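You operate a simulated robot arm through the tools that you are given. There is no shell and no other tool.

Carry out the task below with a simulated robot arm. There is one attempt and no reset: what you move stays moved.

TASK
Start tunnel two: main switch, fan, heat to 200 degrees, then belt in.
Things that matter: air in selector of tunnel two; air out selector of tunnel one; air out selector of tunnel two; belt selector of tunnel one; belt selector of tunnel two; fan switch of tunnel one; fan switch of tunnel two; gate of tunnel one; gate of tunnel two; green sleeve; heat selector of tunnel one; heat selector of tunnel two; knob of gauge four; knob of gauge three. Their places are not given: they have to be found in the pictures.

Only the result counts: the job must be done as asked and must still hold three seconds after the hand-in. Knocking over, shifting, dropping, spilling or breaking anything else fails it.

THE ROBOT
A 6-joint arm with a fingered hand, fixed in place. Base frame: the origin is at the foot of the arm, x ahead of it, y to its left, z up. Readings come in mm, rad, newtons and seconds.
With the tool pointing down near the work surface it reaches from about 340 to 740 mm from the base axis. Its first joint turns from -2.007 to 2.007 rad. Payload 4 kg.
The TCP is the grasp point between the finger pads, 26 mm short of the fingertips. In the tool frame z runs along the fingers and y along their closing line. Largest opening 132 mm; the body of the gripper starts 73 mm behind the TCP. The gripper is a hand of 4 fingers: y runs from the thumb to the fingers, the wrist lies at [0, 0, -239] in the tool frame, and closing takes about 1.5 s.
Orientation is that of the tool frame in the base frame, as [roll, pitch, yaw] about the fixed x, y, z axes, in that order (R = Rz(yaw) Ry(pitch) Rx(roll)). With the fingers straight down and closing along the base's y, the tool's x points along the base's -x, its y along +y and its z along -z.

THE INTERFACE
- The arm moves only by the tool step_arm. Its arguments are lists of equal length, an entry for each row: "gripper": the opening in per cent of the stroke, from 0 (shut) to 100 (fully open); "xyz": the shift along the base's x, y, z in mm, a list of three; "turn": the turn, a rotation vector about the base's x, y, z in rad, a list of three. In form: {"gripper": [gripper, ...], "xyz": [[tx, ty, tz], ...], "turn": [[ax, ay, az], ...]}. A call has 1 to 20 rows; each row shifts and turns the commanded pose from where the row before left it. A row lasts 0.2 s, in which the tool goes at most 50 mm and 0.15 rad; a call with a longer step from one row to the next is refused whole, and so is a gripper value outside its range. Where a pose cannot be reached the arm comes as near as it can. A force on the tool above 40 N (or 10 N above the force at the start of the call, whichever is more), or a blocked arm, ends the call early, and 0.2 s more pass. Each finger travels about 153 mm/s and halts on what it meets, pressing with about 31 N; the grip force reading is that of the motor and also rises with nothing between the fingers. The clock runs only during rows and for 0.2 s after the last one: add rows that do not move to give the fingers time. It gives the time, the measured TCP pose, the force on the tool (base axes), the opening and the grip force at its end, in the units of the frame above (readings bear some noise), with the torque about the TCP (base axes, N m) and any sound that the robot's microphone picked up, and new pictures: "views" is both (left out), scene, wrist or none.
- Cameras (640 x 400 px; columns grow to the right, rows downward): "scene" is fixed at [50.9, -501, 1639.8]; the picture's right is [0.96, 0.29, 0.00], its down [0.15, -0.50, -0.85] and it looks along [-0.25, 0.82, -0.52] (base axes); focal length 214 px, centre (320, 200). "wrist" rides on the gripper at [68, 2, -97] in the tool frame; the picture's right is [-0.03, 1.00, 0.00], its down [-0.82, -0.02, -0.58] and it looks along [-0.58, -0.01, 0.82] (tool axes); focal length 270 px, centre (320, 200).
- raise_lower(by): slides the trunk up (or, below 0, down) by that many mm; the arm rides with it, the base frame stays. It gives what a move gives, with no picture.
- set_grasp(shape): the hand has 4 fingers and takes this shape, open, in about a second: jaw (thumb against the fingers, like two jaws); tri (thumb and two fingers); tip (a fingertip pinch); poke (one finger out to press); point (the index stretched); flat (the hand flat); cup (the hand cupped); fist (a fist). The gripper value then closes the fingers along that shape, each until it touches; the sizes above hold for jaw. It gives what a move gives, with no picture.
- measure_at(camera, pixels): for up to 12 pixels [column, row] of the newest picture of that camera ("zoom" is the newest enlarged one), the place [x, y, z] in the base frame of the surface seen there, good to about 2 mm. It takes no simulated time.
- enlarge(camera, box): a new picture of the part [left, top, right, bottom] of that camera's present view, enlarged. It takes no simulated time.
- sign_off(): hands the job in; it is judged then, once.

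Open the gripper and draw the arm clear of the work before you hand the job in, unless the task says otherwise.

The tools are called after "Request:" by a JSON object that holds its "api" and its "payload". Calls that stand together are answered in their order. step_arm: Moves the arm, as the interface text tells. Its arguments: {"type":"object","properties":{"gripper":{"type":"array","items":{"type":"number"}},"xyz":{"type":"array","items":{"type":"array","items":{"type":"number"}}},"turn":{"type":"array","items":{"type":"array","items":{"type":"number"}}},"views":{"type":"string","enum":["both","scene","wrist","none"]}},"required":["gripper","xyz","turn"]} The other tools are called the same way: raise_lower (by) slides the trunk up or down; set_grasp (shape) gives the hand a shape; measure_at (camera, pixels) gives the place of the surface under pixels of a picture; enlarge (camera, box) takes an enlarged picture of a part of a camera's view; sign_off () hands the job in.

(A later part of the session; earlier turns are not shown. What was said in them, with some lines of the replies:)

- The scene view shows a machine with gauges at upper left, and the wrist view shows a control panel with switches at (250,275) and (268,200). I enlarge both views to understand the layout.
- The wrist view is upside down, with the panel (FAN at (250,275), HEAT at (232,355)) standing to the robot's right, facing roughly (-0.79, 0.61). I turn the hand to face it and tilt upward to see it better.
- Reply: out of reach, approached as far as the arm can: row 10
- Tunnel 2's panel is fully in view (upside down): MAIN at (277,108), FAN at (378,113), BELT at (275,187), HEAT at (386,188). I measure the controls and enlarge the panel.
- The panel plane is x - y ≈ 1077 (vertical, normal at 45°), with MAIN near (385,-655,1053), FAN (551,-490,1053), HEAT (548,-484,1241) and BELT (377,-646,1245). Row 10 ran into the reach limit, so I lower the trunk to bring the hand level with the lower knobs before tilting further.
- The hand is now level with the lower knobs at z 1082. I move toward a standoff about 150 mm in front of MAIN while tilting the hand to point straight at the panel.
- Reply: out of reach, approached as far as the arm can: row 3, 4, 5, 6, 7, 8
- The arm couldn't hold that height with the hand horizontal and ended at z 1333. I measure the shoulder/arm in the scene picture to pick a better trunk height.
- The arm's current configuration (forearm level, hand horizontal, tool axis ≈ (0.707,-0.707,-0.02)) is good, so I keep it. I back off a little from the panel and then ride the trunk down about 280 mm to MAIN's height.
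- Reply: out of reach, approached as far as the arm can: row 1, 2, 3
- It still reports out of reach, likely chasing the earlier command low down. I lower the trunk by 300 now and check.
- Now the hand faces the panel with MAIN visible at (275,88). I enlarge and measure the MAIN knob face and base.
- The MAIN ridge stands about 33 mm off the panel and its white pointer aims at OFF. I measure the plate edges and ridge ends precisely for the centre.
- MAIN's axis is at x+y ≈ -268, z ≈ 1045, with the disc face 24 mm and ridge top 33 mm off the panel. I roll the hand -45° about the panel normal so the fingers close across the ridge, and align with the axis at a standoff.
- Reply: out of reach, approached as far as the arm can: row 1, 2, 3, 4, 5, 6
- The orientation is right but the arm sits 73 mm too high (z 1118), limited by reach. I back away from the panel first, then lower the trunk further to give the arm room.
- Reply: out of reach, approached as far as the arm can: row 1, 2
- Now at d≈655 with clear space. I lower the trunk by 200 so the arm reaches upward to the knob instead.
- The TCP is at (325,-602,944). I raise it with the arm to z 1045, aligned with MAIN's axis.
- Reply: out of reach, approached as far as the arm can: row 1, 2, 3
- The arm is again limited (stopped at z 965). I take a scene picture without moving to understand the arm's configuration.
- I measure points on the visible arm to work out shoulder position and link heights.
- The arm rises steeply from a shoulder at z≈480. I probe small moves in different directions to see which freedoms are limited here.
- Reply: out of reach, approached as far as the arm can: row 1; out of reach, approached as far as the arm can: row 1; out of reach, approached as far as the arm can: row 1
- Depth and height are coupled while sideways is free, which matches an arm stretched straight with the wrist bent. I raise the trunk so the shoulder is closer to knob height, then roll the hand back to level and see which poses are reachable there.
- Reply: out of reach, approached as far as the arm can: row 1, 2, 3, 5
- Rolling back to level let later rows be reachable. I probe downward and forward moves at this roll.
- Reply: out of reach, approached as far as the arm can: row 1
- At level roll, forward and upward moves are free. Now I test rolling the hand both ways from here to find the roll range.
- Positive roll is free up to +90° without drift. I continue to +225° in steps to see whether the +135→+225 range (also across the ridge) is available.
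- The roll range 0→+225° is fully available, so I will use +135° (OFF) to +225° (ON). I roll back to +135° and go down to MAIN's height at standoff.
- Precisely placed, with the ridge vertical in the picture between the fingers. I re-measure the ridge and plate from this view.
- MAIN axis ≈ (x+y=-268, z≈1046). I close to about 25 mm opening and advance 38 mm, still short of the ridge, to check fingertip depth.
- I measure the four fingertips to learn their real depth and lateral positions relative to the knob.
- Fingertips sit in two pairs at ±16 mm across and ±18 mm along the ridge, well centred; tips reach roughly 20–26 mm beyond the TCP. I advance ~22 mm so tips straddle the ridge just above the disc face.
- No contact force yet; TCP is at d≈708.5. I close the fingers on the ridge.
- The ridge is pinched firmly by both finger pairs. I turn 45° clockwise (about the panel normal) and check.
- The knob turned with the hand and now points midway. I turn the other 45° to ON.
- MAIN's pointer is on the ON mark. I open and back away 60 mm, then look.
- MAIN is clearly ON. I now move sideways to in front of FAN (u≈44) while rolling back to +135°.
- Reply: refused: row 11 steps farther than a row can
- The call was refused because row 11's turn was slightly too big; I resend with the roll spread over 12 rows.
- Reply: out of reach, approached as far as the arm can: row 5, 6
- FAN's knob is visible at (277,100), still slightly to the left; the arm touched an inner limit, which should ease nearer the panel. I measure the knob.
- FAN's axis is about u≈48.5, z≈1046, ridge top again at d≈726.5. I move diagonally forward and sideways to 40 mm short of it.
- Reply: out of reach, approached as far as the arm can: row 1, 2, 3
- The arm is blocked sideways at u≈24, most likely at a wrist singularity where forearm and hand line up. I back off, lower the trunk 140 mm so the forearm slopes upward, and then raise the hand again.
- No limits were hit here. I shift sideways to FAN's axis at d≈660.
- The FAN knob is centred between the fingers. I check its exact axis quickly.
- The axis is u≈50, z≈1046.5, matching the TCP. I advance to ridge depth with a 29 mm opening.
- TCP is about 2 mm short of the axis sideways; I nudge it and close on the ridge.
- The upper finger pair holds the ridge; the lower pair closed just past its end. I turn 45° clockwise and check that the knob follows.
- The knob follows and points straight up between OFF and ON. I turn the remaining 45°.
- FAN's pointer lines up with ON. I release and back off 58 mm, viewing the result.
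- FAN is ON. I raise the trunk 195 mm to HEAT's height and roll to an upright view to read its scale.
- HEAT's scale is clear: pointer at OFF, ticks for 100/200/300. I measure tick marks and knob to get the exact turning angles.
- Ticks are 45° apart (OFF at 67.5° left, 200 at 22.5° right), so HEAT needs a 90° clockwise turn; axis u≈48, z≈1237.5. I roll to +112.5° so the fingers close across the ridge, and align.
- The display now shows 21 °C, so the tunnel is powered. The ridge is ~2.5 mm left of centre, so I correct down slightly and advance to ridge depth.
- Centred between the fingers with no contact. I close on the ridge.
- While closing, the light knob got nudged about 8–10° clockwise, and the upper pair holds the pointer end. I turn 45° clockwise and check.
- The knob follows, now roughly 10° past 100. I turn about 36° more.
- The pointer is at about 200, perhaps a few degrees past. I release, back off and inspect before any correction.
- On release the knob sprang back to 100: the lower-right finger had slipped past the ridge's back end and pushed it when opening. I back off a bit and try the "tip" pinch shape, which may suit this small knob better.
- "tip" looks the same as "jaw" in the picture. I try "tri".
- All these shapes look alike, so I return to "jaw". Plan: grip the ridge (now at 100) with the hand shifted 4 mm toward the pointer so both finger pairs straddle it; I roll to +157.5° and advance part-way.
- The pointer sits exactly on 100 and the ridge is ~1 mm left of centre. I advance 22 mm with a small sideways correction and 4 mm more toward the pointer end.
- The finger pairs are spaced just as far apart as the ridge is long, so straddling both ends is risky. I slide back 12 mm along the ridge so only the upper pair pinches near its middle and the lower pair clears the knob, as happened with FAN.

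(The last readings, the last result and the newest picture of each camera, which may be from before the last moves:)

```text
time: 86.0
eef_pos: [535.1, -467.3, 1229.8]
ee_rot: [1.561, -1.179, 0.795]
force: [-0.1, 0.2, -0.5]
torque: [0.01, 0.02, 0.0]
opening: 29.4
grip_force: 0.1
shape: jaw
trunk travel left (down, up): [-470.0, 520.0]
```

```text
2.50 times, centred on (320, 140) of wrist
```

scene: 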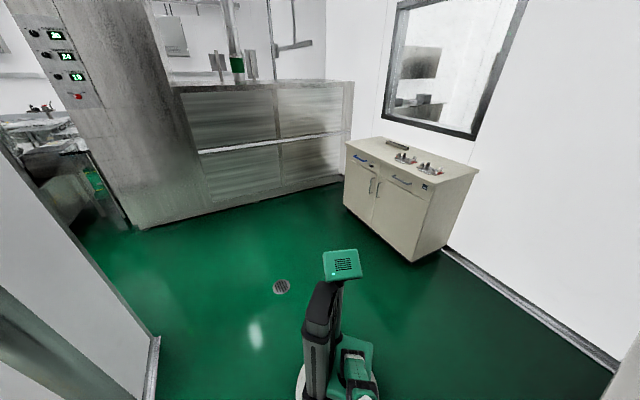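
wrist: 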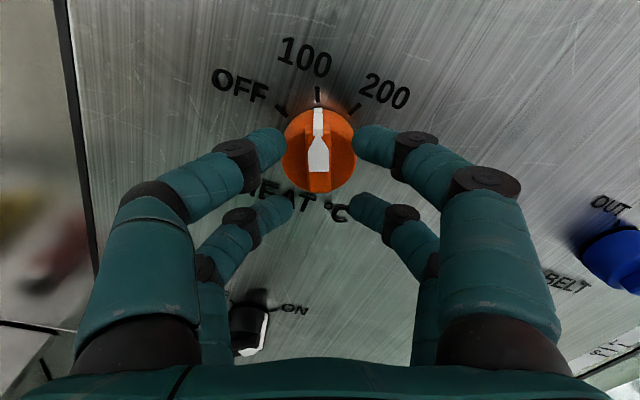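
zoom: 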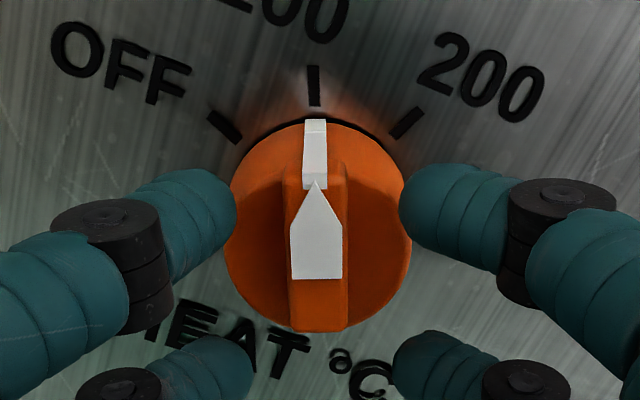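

The upper pair is level with the ridge's front half, the lower pair below its end, and it's centred. I close.

Request:
{"api": "step_arm", "payload": {"gripper": [14, 8, 0, 0, 0, 0], "xyz": [[0, 0, 0], [0, 0, 0], [0, 0, 0], [0, 0, 0], [0, 0, 0], [0, 0, 0]], "turn": [[0, 0, 0], [0, 0, 0], [0, 0, 0], [0, 0, 0], [0, 0, 0], [0, 0, 0]], "views": "wrist"}}

Request:
{"api": "enlarge", "payload": {"camera": "wrist", "box": [240, 60, 400, 220]}}

```text
time: 87.4
eef_pos: [535.8, -466.3, 1231.8]
ee_rot: [1.562, -1.18, 0.793]
force: [2.6, -0.3, 1.4]
torque: [-0.05, 0.04, -0.02]
opening: 1.4
grip_force: 30.6
shape: jaw
trunk travel left (down, up): [-470.0, 520.0]
```

wrist: 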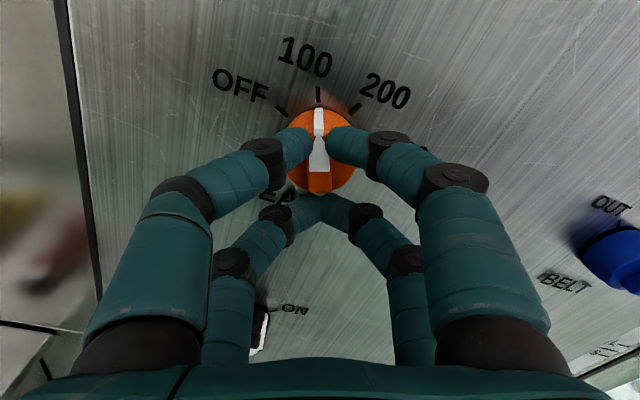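

```text
2.50 times, centred on (320, 140) of wrist
```

zoom: 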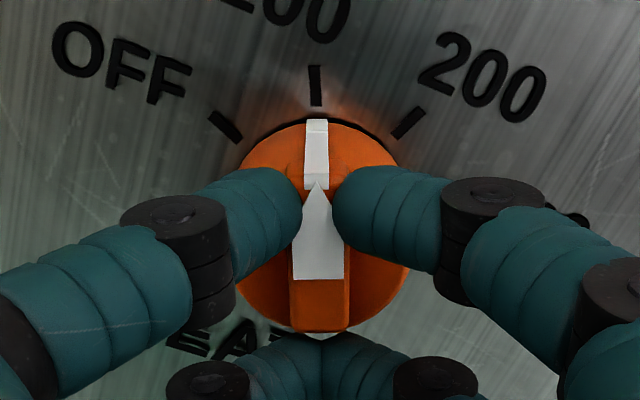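

A clean, centred pinch with low force. I turn 45° clockwise to 200 with a small compensating sideways shift.

Request:
{"api": "step_arm", "payload": {"gripper": [0, 0, 0, 0, 0, 0, 0], "xyz": [[0.36, 0.36, -0.1], [0.36, 0.36, -0.1], [0.36, 0.36, 0], [0.36, 0.36, 0], [0.36, 0.36, 0.1], [0.36, 0.36, 0.1], [0, 0, 0]], "turn": [[0.0926, -0.0926, 0], [0.0926, -0.0926, 0], [0.0926, -0.0926, 0], [0.0926, -0.0926, 0], [0.0926, -0.0926, 0], [0.0926, -0.0926, 0], [0, 0, 0]], "views": "wrist"}}

Request:
{"api": "enlarge", "payload": {"camera": "wrist", "box": [240, 60, 400, 220]}}

```text
time: 89.0
eef_pos: [536.9, -465.5, 1230.8]
ee_rot: [-1.562, -1.175, -2.366]
force: [0.5, -1.8, 1.0]
torque: [0.02, 0.05, 0.01]
opening: 1.5
grip_force: 31.1
shape: jaw
trunk travel left (down, up): [-470.0, 520.0]
```

wrist: 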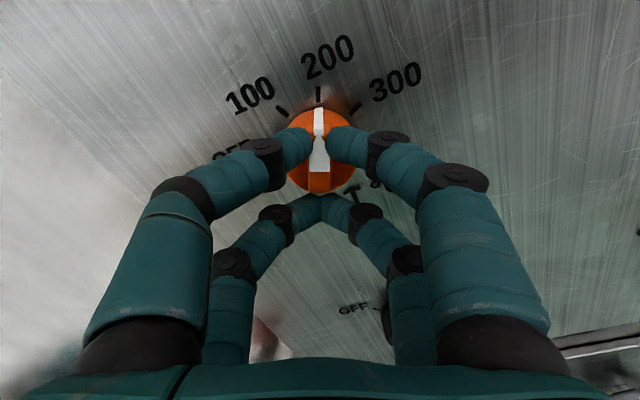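

```text
2.50 times, centred on (320, 140) of wrist
```

zoom: 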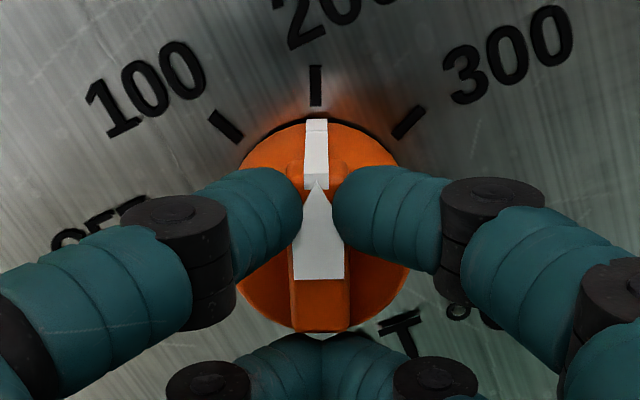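

The pointer lines up with 200 exactly. I open gently and back off to check that it stays.

Request:
{"api": "step_arm", "payload": {"gripper": [8, 15, 22, 30, 30, 30, 30, 30, 30], "xyz": [[0, 0, 0], [0, 0, 0], [0, 0, 0], [0, 0, 0], [-10, 10, 0], [-10, 10, 0], [-10, 10, 0], [-9, 9, 0], [0, 0, 0]], "turn": [[0, 0, 0], [0, 0, 0], [0, 0, 0], [0, 0, 0], [0, 0, 0], [0, 0, 0], [0, 0, 0], [0, 0, 0], [0, 0, 0]], "views": "wrist"}}

Request:
{"api": "enlarge", "payload": {"camera": "wrist", "box": [240, 50, 400, 170]}}

```text
time: 91.0
eef_pos: [498.3, -426.3, 1231.8]
ee_rot: [-1.562, -1.177, -2.367]
force: [0.1, -0.2, -0.1]
torque: [0.0, 0.0, 0.04]
opening: 39.2
grip_force: 0.0
shape: jaw
trunk travel left (down, up): [-470.0, 520.0]
```

wrist: 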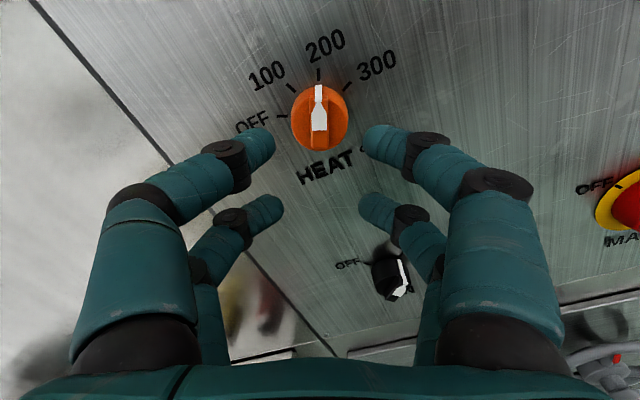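

```text
3.33 times, centred on (320, 110) of wrist
```

zoom: 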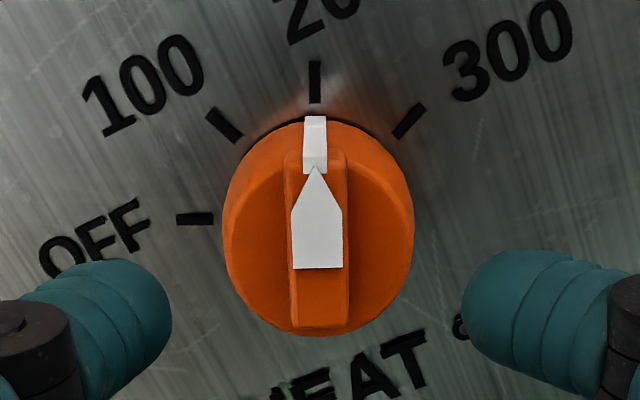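

HEAT stays on 200. Before touching the belt I check the temperature display and lamps, so I roll back to +112.5°, from where the display was visible.

Request:
{"api": "step_arm", "payload": {"gripper": [30, 30, 30, 30, 30, 30, 30, 30, 30, 30, 30, 30, 30], "xyz": [[-4, 4, 0], [-4, 4, 0], [-4, 4, 0], [0, 0, 0], [0, 0, 0], [0, 0, 0], [0, 0, 0], [0, 0, 0], [0, 0, 0], [0, 0, 0], [0, 0, 0], [0, 0, 0], [0, 0, 0]], "turn": [[-0.0926, 0.0926, 0], [-0.0926, 0.0926, 0], [-0.0926, 0.0926, 0], [-0.0926, 0.0926, 0], [-0.0926, 0.0926, 0], [-0.0926, 0.0926, 0], [-0.0926, 0.0926, 0], [-0.0926, 0.0926, 0], [-0.0926, 0.0926, 0], [-0.0926, 0.0926, 0], [-0.0926, 0.0926, 0], [-0.0926, 0.0926, 0], [0, 0, 0]], "views": "wrist"}}

Request:
{"api": "enlarge", "payload": {"camera": "wrist", "box": [400, 0, 640, 300]}}

```text
time: 93.8
eef_pos: [486.6, -413.9, 1231.2]
ee_rot: [1.569, -0.39, 0.789]
force: [0.4, 0.1, 0.4]
torque: [0.02, 0.01, -0.01]
opening: 39.1
grip_force: 0.0
shape: jaw
trunk travel left (down, up): [-470.0, 520.0]
```

wrist: 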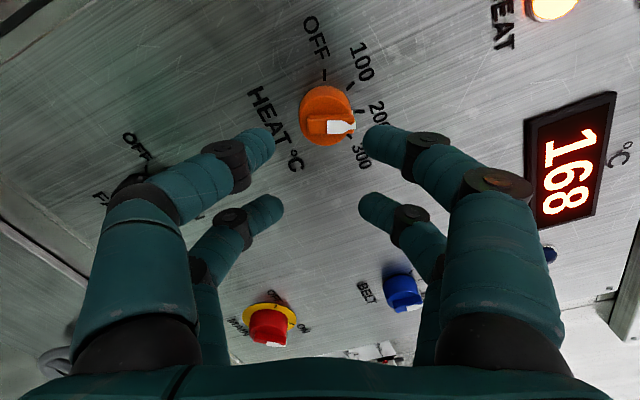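

```text
1.33 times, centred on (520, 150) of wrist
```

zoom: 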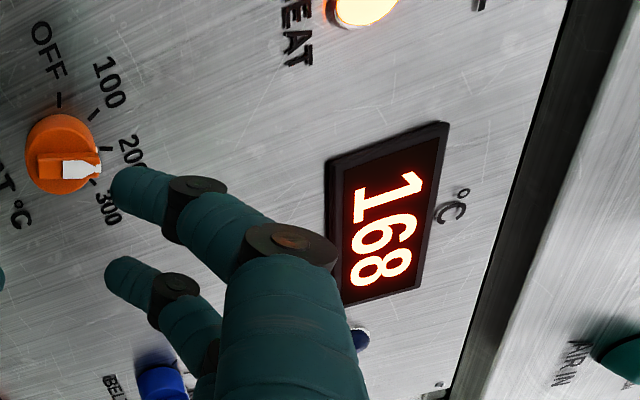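

The display reads 168 °C and the HEAT lamp is lit, so it is warming. I wait a few seconds and check again.

Request:
{"api": "step_arm", "payload": {"gripper": [30, 30, 30, 30, 30, 30, 30, 30, 30, 30, 30, 30, 30, 30, 30, 30, 30, 30, 30, 30], "xyz": [[0, 0, 0], [0, 0, 0], [0, 0, 0], [0, 0, 0], [0, 0, 0], [0, 0, 0], [0, 0, 0], [0, 0, 0], [0, 0, 0], [0, 0, 0], [0, 0, 0], [0, 0, 0], [0, 0, 0], [0, 0, 0], [0, 0, 0], [0, 0, 0], [0, 0, 0], [0, 0, 0], [0, 0, 0], [0, 0, 0]], "turn": [[0, 0, 0], [0, 0, 0], [0, 0, 0], [0, 0, 0], [0, 0, 0], [0, 0, 0], [0, 0, 0], [0, 0, 0], [0, 0, 0], [0, 0, 0], [0, 0, 0], [0, 0, 0], [0, 0, 0], [0, 0, 0], [0, 0, 0], [0, 0, 0], [0, 0, 0], [0, 0, 0], [0, 0, 0], [0, 0, 0]], "views": "wrist"}}

Request:
{"api": "enlarge", "payload": {"camera": "wrist", "box": [400, 0, 640, 300]}}

```text
time: 98.0
eef_pos: [486.5, -413.8, 1231.0]
ee_rot: [1.57, -0.392, 0.788]
force: [-0.3, 0.1, 0.0]
torque: [0.0, 0.04, -0.03]
opening: 39.4
grip_force: 0.1
shape: jaw
trunk travel left (down, up): [-470.0, 520.0]
```

wrist: 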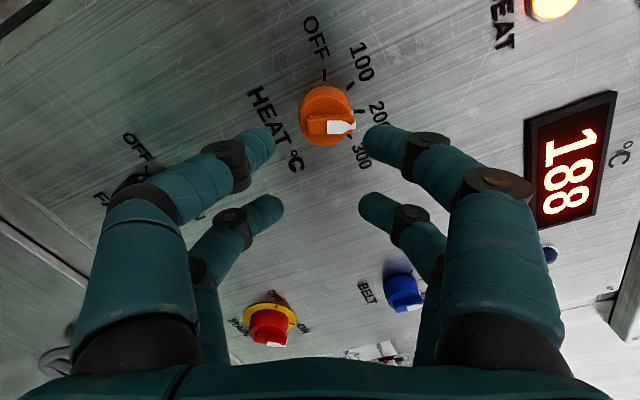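

```text
1.33 times, centred on (520, 150) of wrist
```

zoom: 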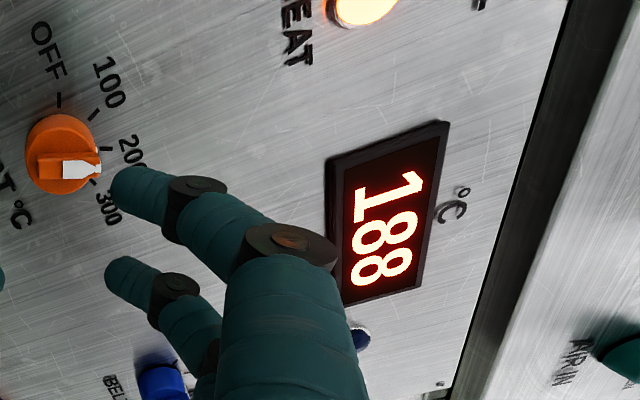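

Now 188 °C and still climbing. Meanwhile I move over to BELT, rolling to +180° (its pointer is at STOP, straight up).

Request:
{"api": "step_arm", "payload": {"gripper": [30, 30, 30, 30, 30, 30, 30, 30, 30, 30], "xyz": [[-27, -30, 1], [-27, -30, 1], [-27, -30, 1], [-27, -30, 1], [-27, -30, 0], [-26, -30, 0], [0, 0, 0], [0, 0, 0], [0, 0, 0], [0, 0, 0]], "turn": [[0.0926, -0.0926, 0], [0.0926, -0.0926, 0], [0.0926, -0.0926, 0], [0.0926, -0.0926, 0], [0.0926, -0.0926, 0], [0.0926, -0.0926, 0], [0.0926, -0.0926, 0], [0.0926, -0.0926, 0], [0.0926, -0.0926, 0], [0, 0, 0]], "views": "none"}}

Request:
{"api": "raise_lower", "payload": {"by": 80}}

Request:
{"api": "step_arm", "payload": {"gripper": [30, 30, 30, 30], "xyz": [[0, 0, -26], [0, 0, -26], [0, 0, -26], [0, 0, 0]], "turn": [[0, 0, 0], [0, 0, 0], [0, 0, 0], [0, 0, 0]], "views": "wrist"}}

Request:
{"api": "enlarge", "payload": {"camera": "wrist", "box": [240, 50, 400, 170]}}

```text
time: 100.2
eef_pos: [324.9, -593.4, 1234.9]
ee_rot: [-0.727, -1.566, 3.083]
force: [-0.3, -0.1, -0.1]
torque: [-0.01, -0.01, 0.01]
opening: 39.6
grip_force: 0.0
shape: jaw
trunk travel left (down, up): [-470.0, 520.0]
```

```text
time: 101.4
eef_pos: [325.2, -593.6, 1315.5]
ee_rot: [-0.426, -1.567, 2.781]
force: [0.5, -0.6, -0.8]
torque: [0.03, -0.02, 0.01]
opening: 39.1
grip_force: 0.1
shape: jaw
trunk travel left (down, up): [-550.0, 440.0]
```

```text
time: 102.4
eef_pos: [324.7, -592.3, 1237.5]
ee_rot: [-0.291, -1.567, 2.65]
force: [0.0, 0.5, 0.4]
torque: [-0.07, -0.04, 0.04]
opening: 39.4
grip_force: 0.0
shape: jaw
trunk travel left (down, up): [-550.0, 440.0]
```

wrist: 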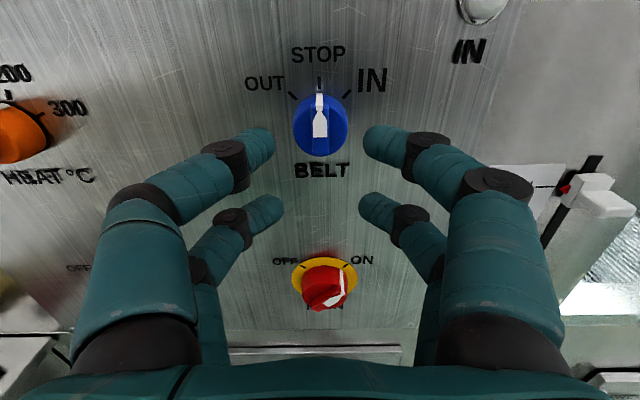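

```text
3.33 times, centred on (320, 110) of wrist
```

zoom: 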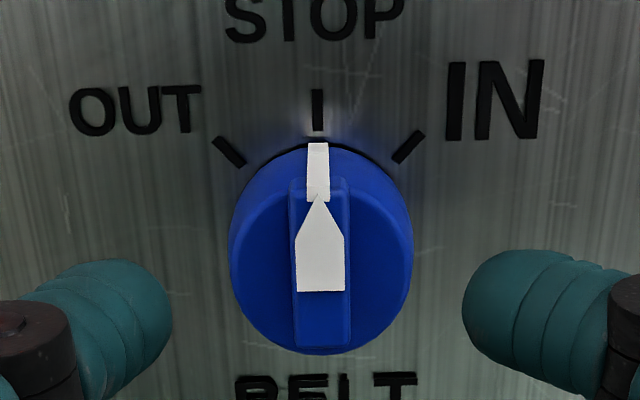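

BELT is centred with the pointer at STOP. I shift down ~6 mm so only the upper pair will pinch the ridge (as worked for HEAT), and advance to ridge depth.

Request:
{"api": "step_arm", "payload": {"gripper": [25, 22, 22, 22, 22, 22, 22], "xyz": [[10, -10, -3], [10, -10, -3], [8, -8, 0], [6, -6, 0], [5, -5, 0], [3.5, -3.5, 0], [0, 0, 0]], "turn": [[0, 0, 0], [0, 0, 0], [0, 0, 0], [0, 0, 0], [0, 0, 0], [0, 0, 0], [0, 0, 0]], "views": "wrist"}}

Request:
{"api": "enlarge", "payload": {"camera": "wrist", "box": [240, 60, 400, 220]}}

```text
time: 104.0
eef_pos: [367.6, -636.7, 1231.4]
ee_rot: [-0.408, -1.567, 2.766]
force: [-0.2, 0.6, -0.1]
torque: [-0.01, 0.01, 0.0]
opening: 29.5
grip_force: 0.1
shape: jaw
trunk travel left (down, up): [-550.0, 440.0]
```

wrist: 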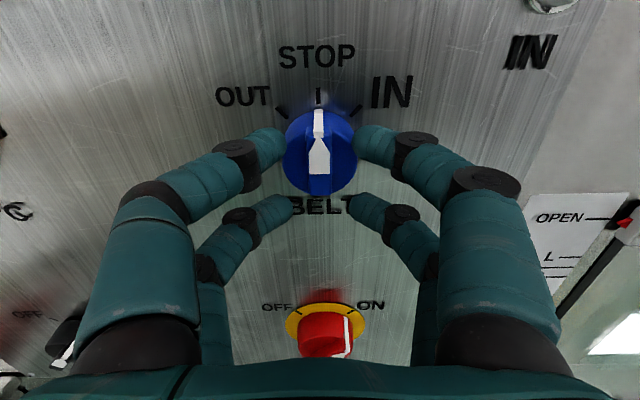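

```text
2.50 times, centred on (320, 140) of wrist
```

zoom: 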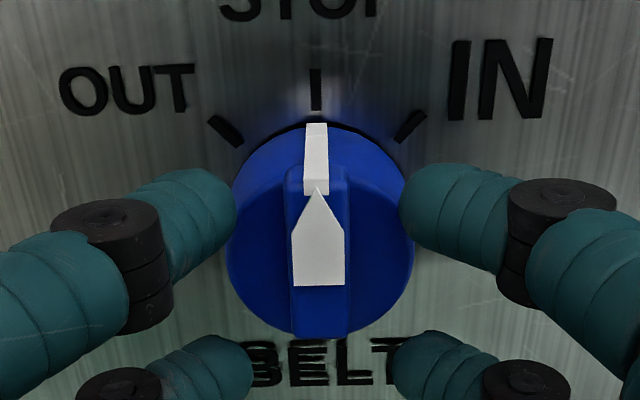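

Geometry matches the successful HEAT grip. I hold here about 12 s to let the temperature settle at 200 °C before engaging the belt.

Request:
{"api": "step_arm", "payload": {"gripper": [22, 22, 22, 22, 22, 22, 22, 22, 22, 22, 22, 22, 22, 22, 22, 22, 22, 22, 22, 22], "xyz": [[0, 0, -1], [0, 0, 0], [0, 0, 0], [0, 0, 0], [0, 0, 0], [0, 0, 0], [0, 0, 0], [0, 0, 0], [0, 0, 0], [0, 0, 0], [0, 0, 0], [0, 0, 0], [0, 0, 0], [0, 0, 0], [0, 0, 0], [0, 0, 0], [0, 0, 0], [0, 0, 0], [0, 0, 0], [0, 0, 0]], "turn": [[0, 0, 0], [0, 0, 0], [0, 0, 0], [0, 0, 0], [0, 0, 0], [0, 0, 0], [0, 0, 0], [0, 0, 0], [0, 0, 0], [0, 0, 0], [0, 0, 0], [0, 0, 0], [0, 0, 0], [0, 0, 0], [0, 0, 0], [0, 0, 0], [0, 0, 0], [0, 0, 0], [0, 0, 0], [0, 0, 0]], "views": "none"}}

Request:
{"api": "step_arm", "payload": {"gripper": [22, 22, 22, 22, 22, 22, 22, 22, 22, 22, 22, 22, 22, 22, 22, 22, 22, 22, 22, 22], "xyz": [[0, 0, 0], [0, 0, 0], [0, 0, 0], [0, 0, 0], [0, 0, 0], [0, 0, 0], [0, 0, 0], [0, 0, 0], [0, 0, 0], [0, 0, 0], [0, 0, 0], [0, 0, 0], [0, 0, 0], [0, 0, 0], [0, 0, 0], [0, 0, 0], [0, 0, 0], [0, 0, 0], [0, 0, 0], [0, 0, 0]], "turn": [[0, 0, 0], [0, 0, 0], [0, 0, 0], [0, 0, 0], [0, 0, 0], [0, 0, 0], [0, 0, 0], [0, 0, 0], [0, 0, 0], [0, 0, 0], [0, 0, 0], [0, 0, 0], [0, 0, 0], [0, 0, 0], [0, 0, 0], [0, 0, 0], [0, 0, 0], [0, 0, 0], [0, 0, 0], [0, 0, 0]], "views": "none"}}

Request:
{"api": "step_arm", "payload": {"gripper": [22, 22, 22, 22, 22, 22, 22, 22, 22, 22, 22, 22, 22, 22, 14, 8, 0, 0, 0, 0], "xyz": [[0, 0, 0], [0, 0, 0], [0, 0, 0], [0, 0, 0], [0, 0, 0], [0, 0, 0], [0, 0, 0], [0, 0, 0], [0, 0, 0], [0, 0, 0], [0, 0, 0], [0, 0, 0], [0, 0, 0], [0, 0, 0], [0, 0, 0], [0, 0, 0], [0, 0, 0], [0, 0, 0], [0, 0, 0], [0, 0, 0]], "turn": [[0, 0, 0], [0, 0, 0], [0, 0, 0], [0, 0, 0], [0, 0, 0], [0, 0, 0], [0, 0, 0], [0, 0, 0], [0, 0, 0], [0, 0, 0], [0, 0, 0], [0, 0, 0], [0, 0, 0], [0, 0, 0], [0, 0, 0], [0, 0, 0], [0, 0, 0], [0, 0, 0], [0, 0, 0], [0, 0, 0]], "views": "wrist"}}

Request:
{"api": "enlarge", "payload": {"camera": "wrist", "box": [240, 60, 400, 220]}}

```text
time: 108.2
eef_pos: [366.3, -636.1, 1230.7]
ee_rot: [-0.412, -1.567, 2.769]
force: [-0.1, 0.9, 0.0]
torque: [0.0, 0.01, 0.01]
opening: 29.4
grip_force: 0.0
shape: jaw
trunk travel left (down, up): [-550.0, 440.0]
```

```text
time: 112.4
eef_pos: [367.2, -635.9, 1230.2]
ee_rot: [-0.417, -1.568, 2.773]
force: [0.0, -0.2, -0.1]
torque: [0.01, -0.02, 0.0]
opening: 29.3
grip_force: 0.1
shape: jaw
trunk travel left (down, up): [-550.0, 440.0]
```

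```text
time: 116.6
eef_pos: [367.2, -635.1, 1232.8]
ee_rot: [-0.202, -1.566, 2.557]
force: [1.0, -4.5, 12.0]
torque: [-0.12, -0.12, -0.07]
opening: 4.2
grip_force: 31.0
shape: jaw
trunk travel left (down, up): [-550.0, 440.0]
```

wrist: 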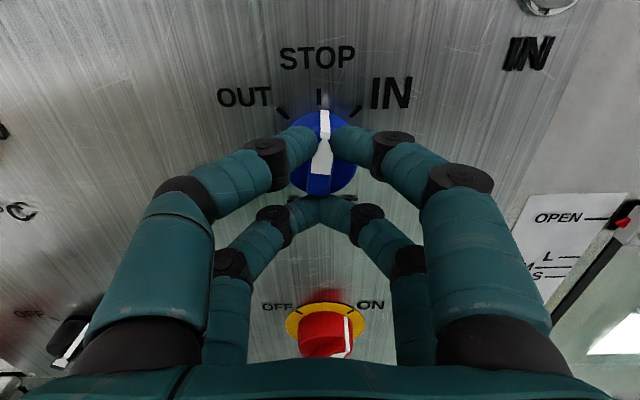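

```text
2.50 times, centred on (320, 140) of wrist
```

zoom: 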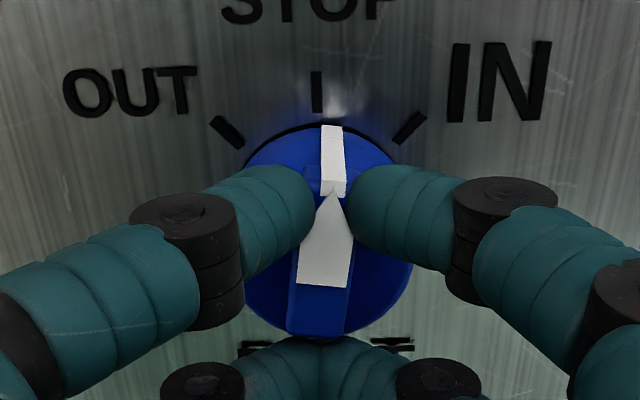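

The grip is slightly twisted (~5° clockwise), still held by the upper pair. I turn about 42° clockwise to IN with the compensating shift.

Request:
{"api": "step_arm", "payload": {"gripper": [0, 0, 0, 0, 0, 0, 0], "xyz": [[0.33, 0.33, 0.05], [0.33, 0.33, 0.1], [0.33, 0.33, 0.2], [0.33, 0.33, 0.2], [0.33, 0.33, 0.3], [0.33, 0.33, 0.3], [0, 0, 0]], "turn": [[0.0866, -0.0866, 0], [0.0866, -0.0866, 0], [0.0866, -0.0866, 0], [0.0866, -0.0866, 0], [0.0866, -0.0866, 0], [0.0866, -0.0866, 0], [0, 0, 0]], "views": "wrist"}}

Request:
{"api": "enlarge", "payload": {"camera": "wrist", "box": [240, 60, 400, 220]}}

```text
time: 118.2
eef_pos: [368.3, -634.1, 1233.2]
ee_rot: [-1.563, -0.832, -2.363]
force: [-0.8, -7.6, 14.1]
torque: [-0.29, -0.01, -0.04]
opening: 3.6
grip_force: 30.5
shape: jaw
trunk travel left (down, up): [-550.0, 440.0]
```

wrist: 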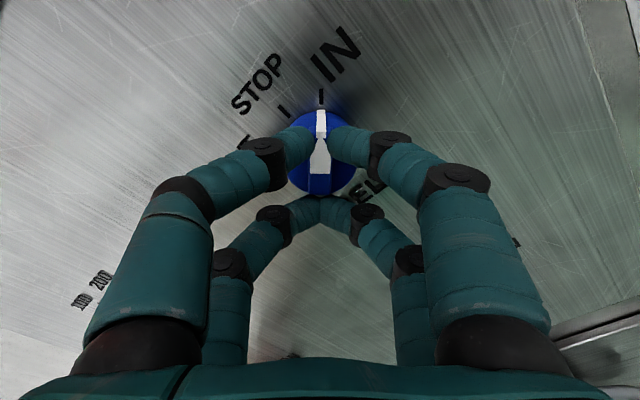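

```text
2.50 times, centred on (320, 140) of wrist
```

zoom: 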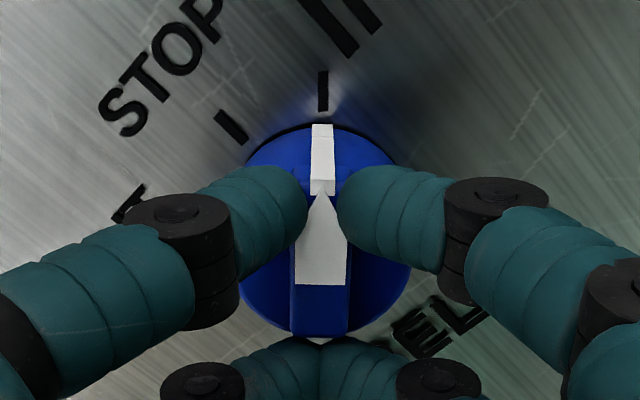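

The pointer is on the IN tick. I release gently and back off to inspect.

Request:
{"api": "step_arm", "payload": {"gripper": [8, 15, 22, 30, 30, 30, 30, 30, 30], "xyz": [[0, 0, 0], [0, 0, 0], [0, 0, 0], [0, 0, 0], [-10, 10, 0], [-10, 10, 0], [-10, 10, 0], [-9, 9, 0], [0, 0, 0]], "turn": [[0, 0, 0], [0, 0, 0], [0, 0, 0], [0, 0, 0], [0, 0, 0], [0, 0, 0], [0, 0, 0], [0, 0, 0], [0, 0, 0]], "views": "wrist"}}

Request:
{"api": "enlarge", "payload": {"camera": "wrist", "box": [240, 50, 400, 170]}}

```text
time: 120.2
eef_pos: [330.5, -595.5, 1232.2]
ee_rot: [-1.568, -0.833, -2.361]
force: [-0.6, 0.4, 0.8]
torque: [-0.02, 0.0, 0.03]
opening: 39.1
grip_force: 0.1
shape: jaw
trunk travel left (down, up): [-550.0, 440.0]
```

wrist: 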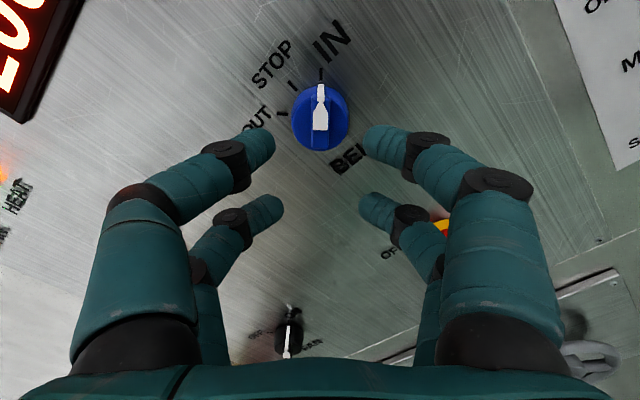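

```text
3.33 times, centred on (320, 110) of wrist
```

zoom: 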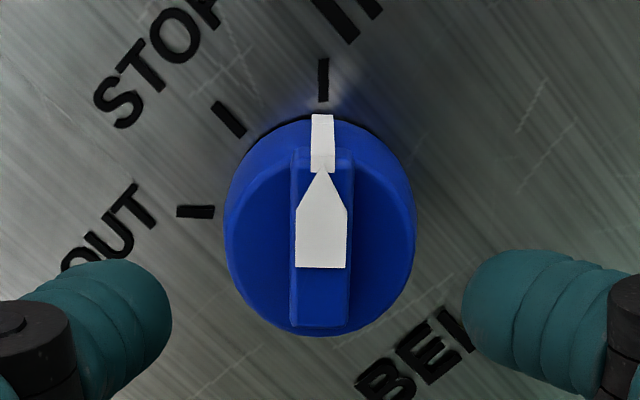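

BELT is on IN. I back farther away, roll upright, and raise up to view the lamps, display and the white "IN" element.

Request:
{"api": "step_arm", "payload": {"gripper": [30, 40, 50, 60, 70, 80, 90], "xyz": [[-15, 15, 0], [-15, 15, 0], [-15, 15, 0], [0, 0, 0], [0, 0, 0], [0, 0, 0], [0, 0, 0]], "turn": [[-0.09, 0.09, 0], [-0.09, 0.09, 0], [-0.09, 0.09, 0], [-0.09, 0.09, 0], [-0.09, 0.09, 0], [-0.09, 0.09, 0], [0, 0, 0]], "views": "none"}}

Request:
{"api": "raise_lower", "payload": {"by": 200}}

Request:
{"api": "step_arm", "payload": {"gripper": [90], "xyz": [[0, 0, 0]], "turn": [[0, 0, 0]], "views": "wrist"}}

```text
time: 121.8
eef_pos: [284.8, -551.0, 1230.7]
ee_rot: [1.455, -1.541, 0.902]
force: [0.2, 0.1, -0.2]
torque: [0.01, 0.01, 0.01]
opening: 118.5
grip_force: 0.0
shape: jaw
trunk travel left (down, up): [-550.0, 440.0]
```

```text
time: 123.9
eef_pos: [285.5, -549.8, 1432.5]
ee_rot: [1.45, -1.543, 0.907]
force: [-0.1, 1.0, -0.4]
torque: [0.02, -0.02, -0.01]
opening: 118.8
grip_force: 0.1
shape: jaw
trunk travel left (down, up): [-750.0, 240.0]
```

```text
time: 124.3
eef_pos: [285.4, -549.6, 1431.8]
ee_rot: [1.449, -1.542, 0.907]
force: [-0.3, 0.0, 0.2]
torque: [0.01, -0.03, 0.0]
opening: 118.8
grip_force: 0.0
shape: jaw
trunk travel left (down, up): [-750.0, 240.0]
```

wrist: 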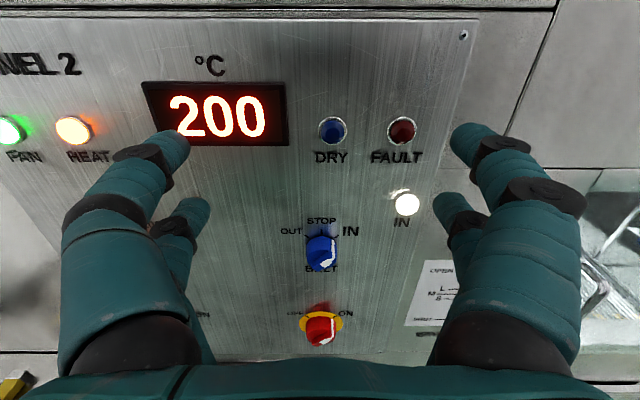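

All is right: 200 °C, FAN, HEAT and IN lamps lit, FAULT dark. I retract the hand farther from the panel and take a last look.

Request:
{"api": "step_arm", "payload": {"gripper": [100, 100, 100, 100, 100], "xyz": [[-5, 30, 5], [-5, 30, 5], [-5, 30, 5], [-5, 30, 5], [0, 0, 0]], "turn": [[0, 0, 0], [0, 0, 0], [0, 0, 0], [0, 0, 0], [0, 0, 0]], "views": "wrist"}}

Request:
{"api": "enlarge", "payload": {"camera": "wrist", "box": [160, 60, 480, 360]}}

```text
time: 125.5
eef_pos: [265.4, -430.7, 1451.8]
ee_rot: [1.47, -1.541, 0.886]
force: [0.4, 0.4, -0.7]
torque: [0.03, 0.01, 0.01]
opening: 131.8
grip_force: 0.2
shape: jaw
trunk travel left (down, up): [-750.0, 240.0]
```

wrist: 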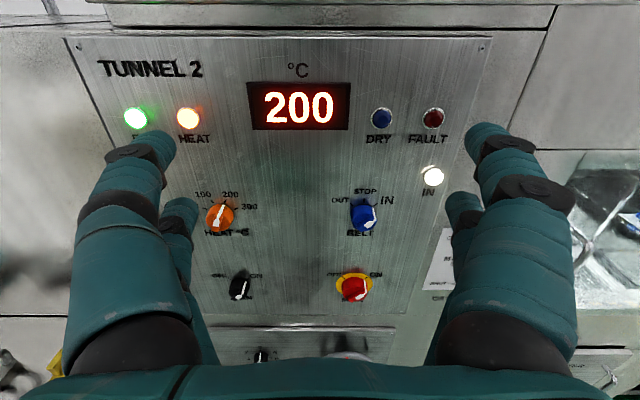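

```text
1.33 times, centred on (320, 210) of wrist
```

zoom: 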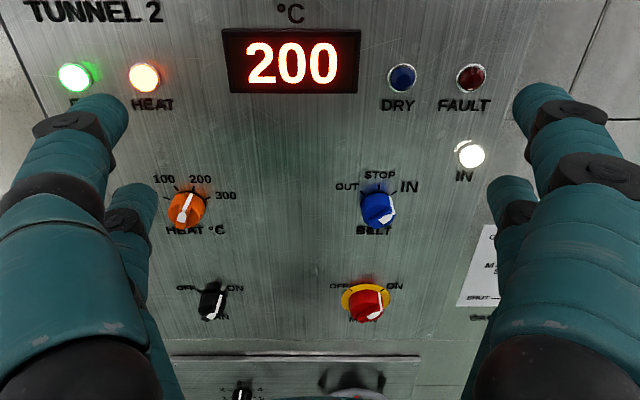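

The whole TUNNEL 2 panel is in view: MAIN ON, FAN ON, HEAT at 200 with 200 °C displayed, BELT IN with its lamp lit, and no fault. The hand is open and clear, so I hand in.

Request:
{"api": "sign_off", "payload": {}}

```text
The job is handed in.
```

Tunnel two is running. I turned on the main switch and the fan, set the heat selector to 200, then turned the belt to IN. I only turned the belt after waiting for the temperature to settle.

At hand-in the display read 200 °C, the FAN, HEAT and IN lamps were lit, and the FAULT lamp was dark. The hand was open and clear of the panel.

The heat selector took two tries. On the first release a finger knocked it back to 100, so I re-gripped it and turned it to 200, where it stayed. No other control was touched.
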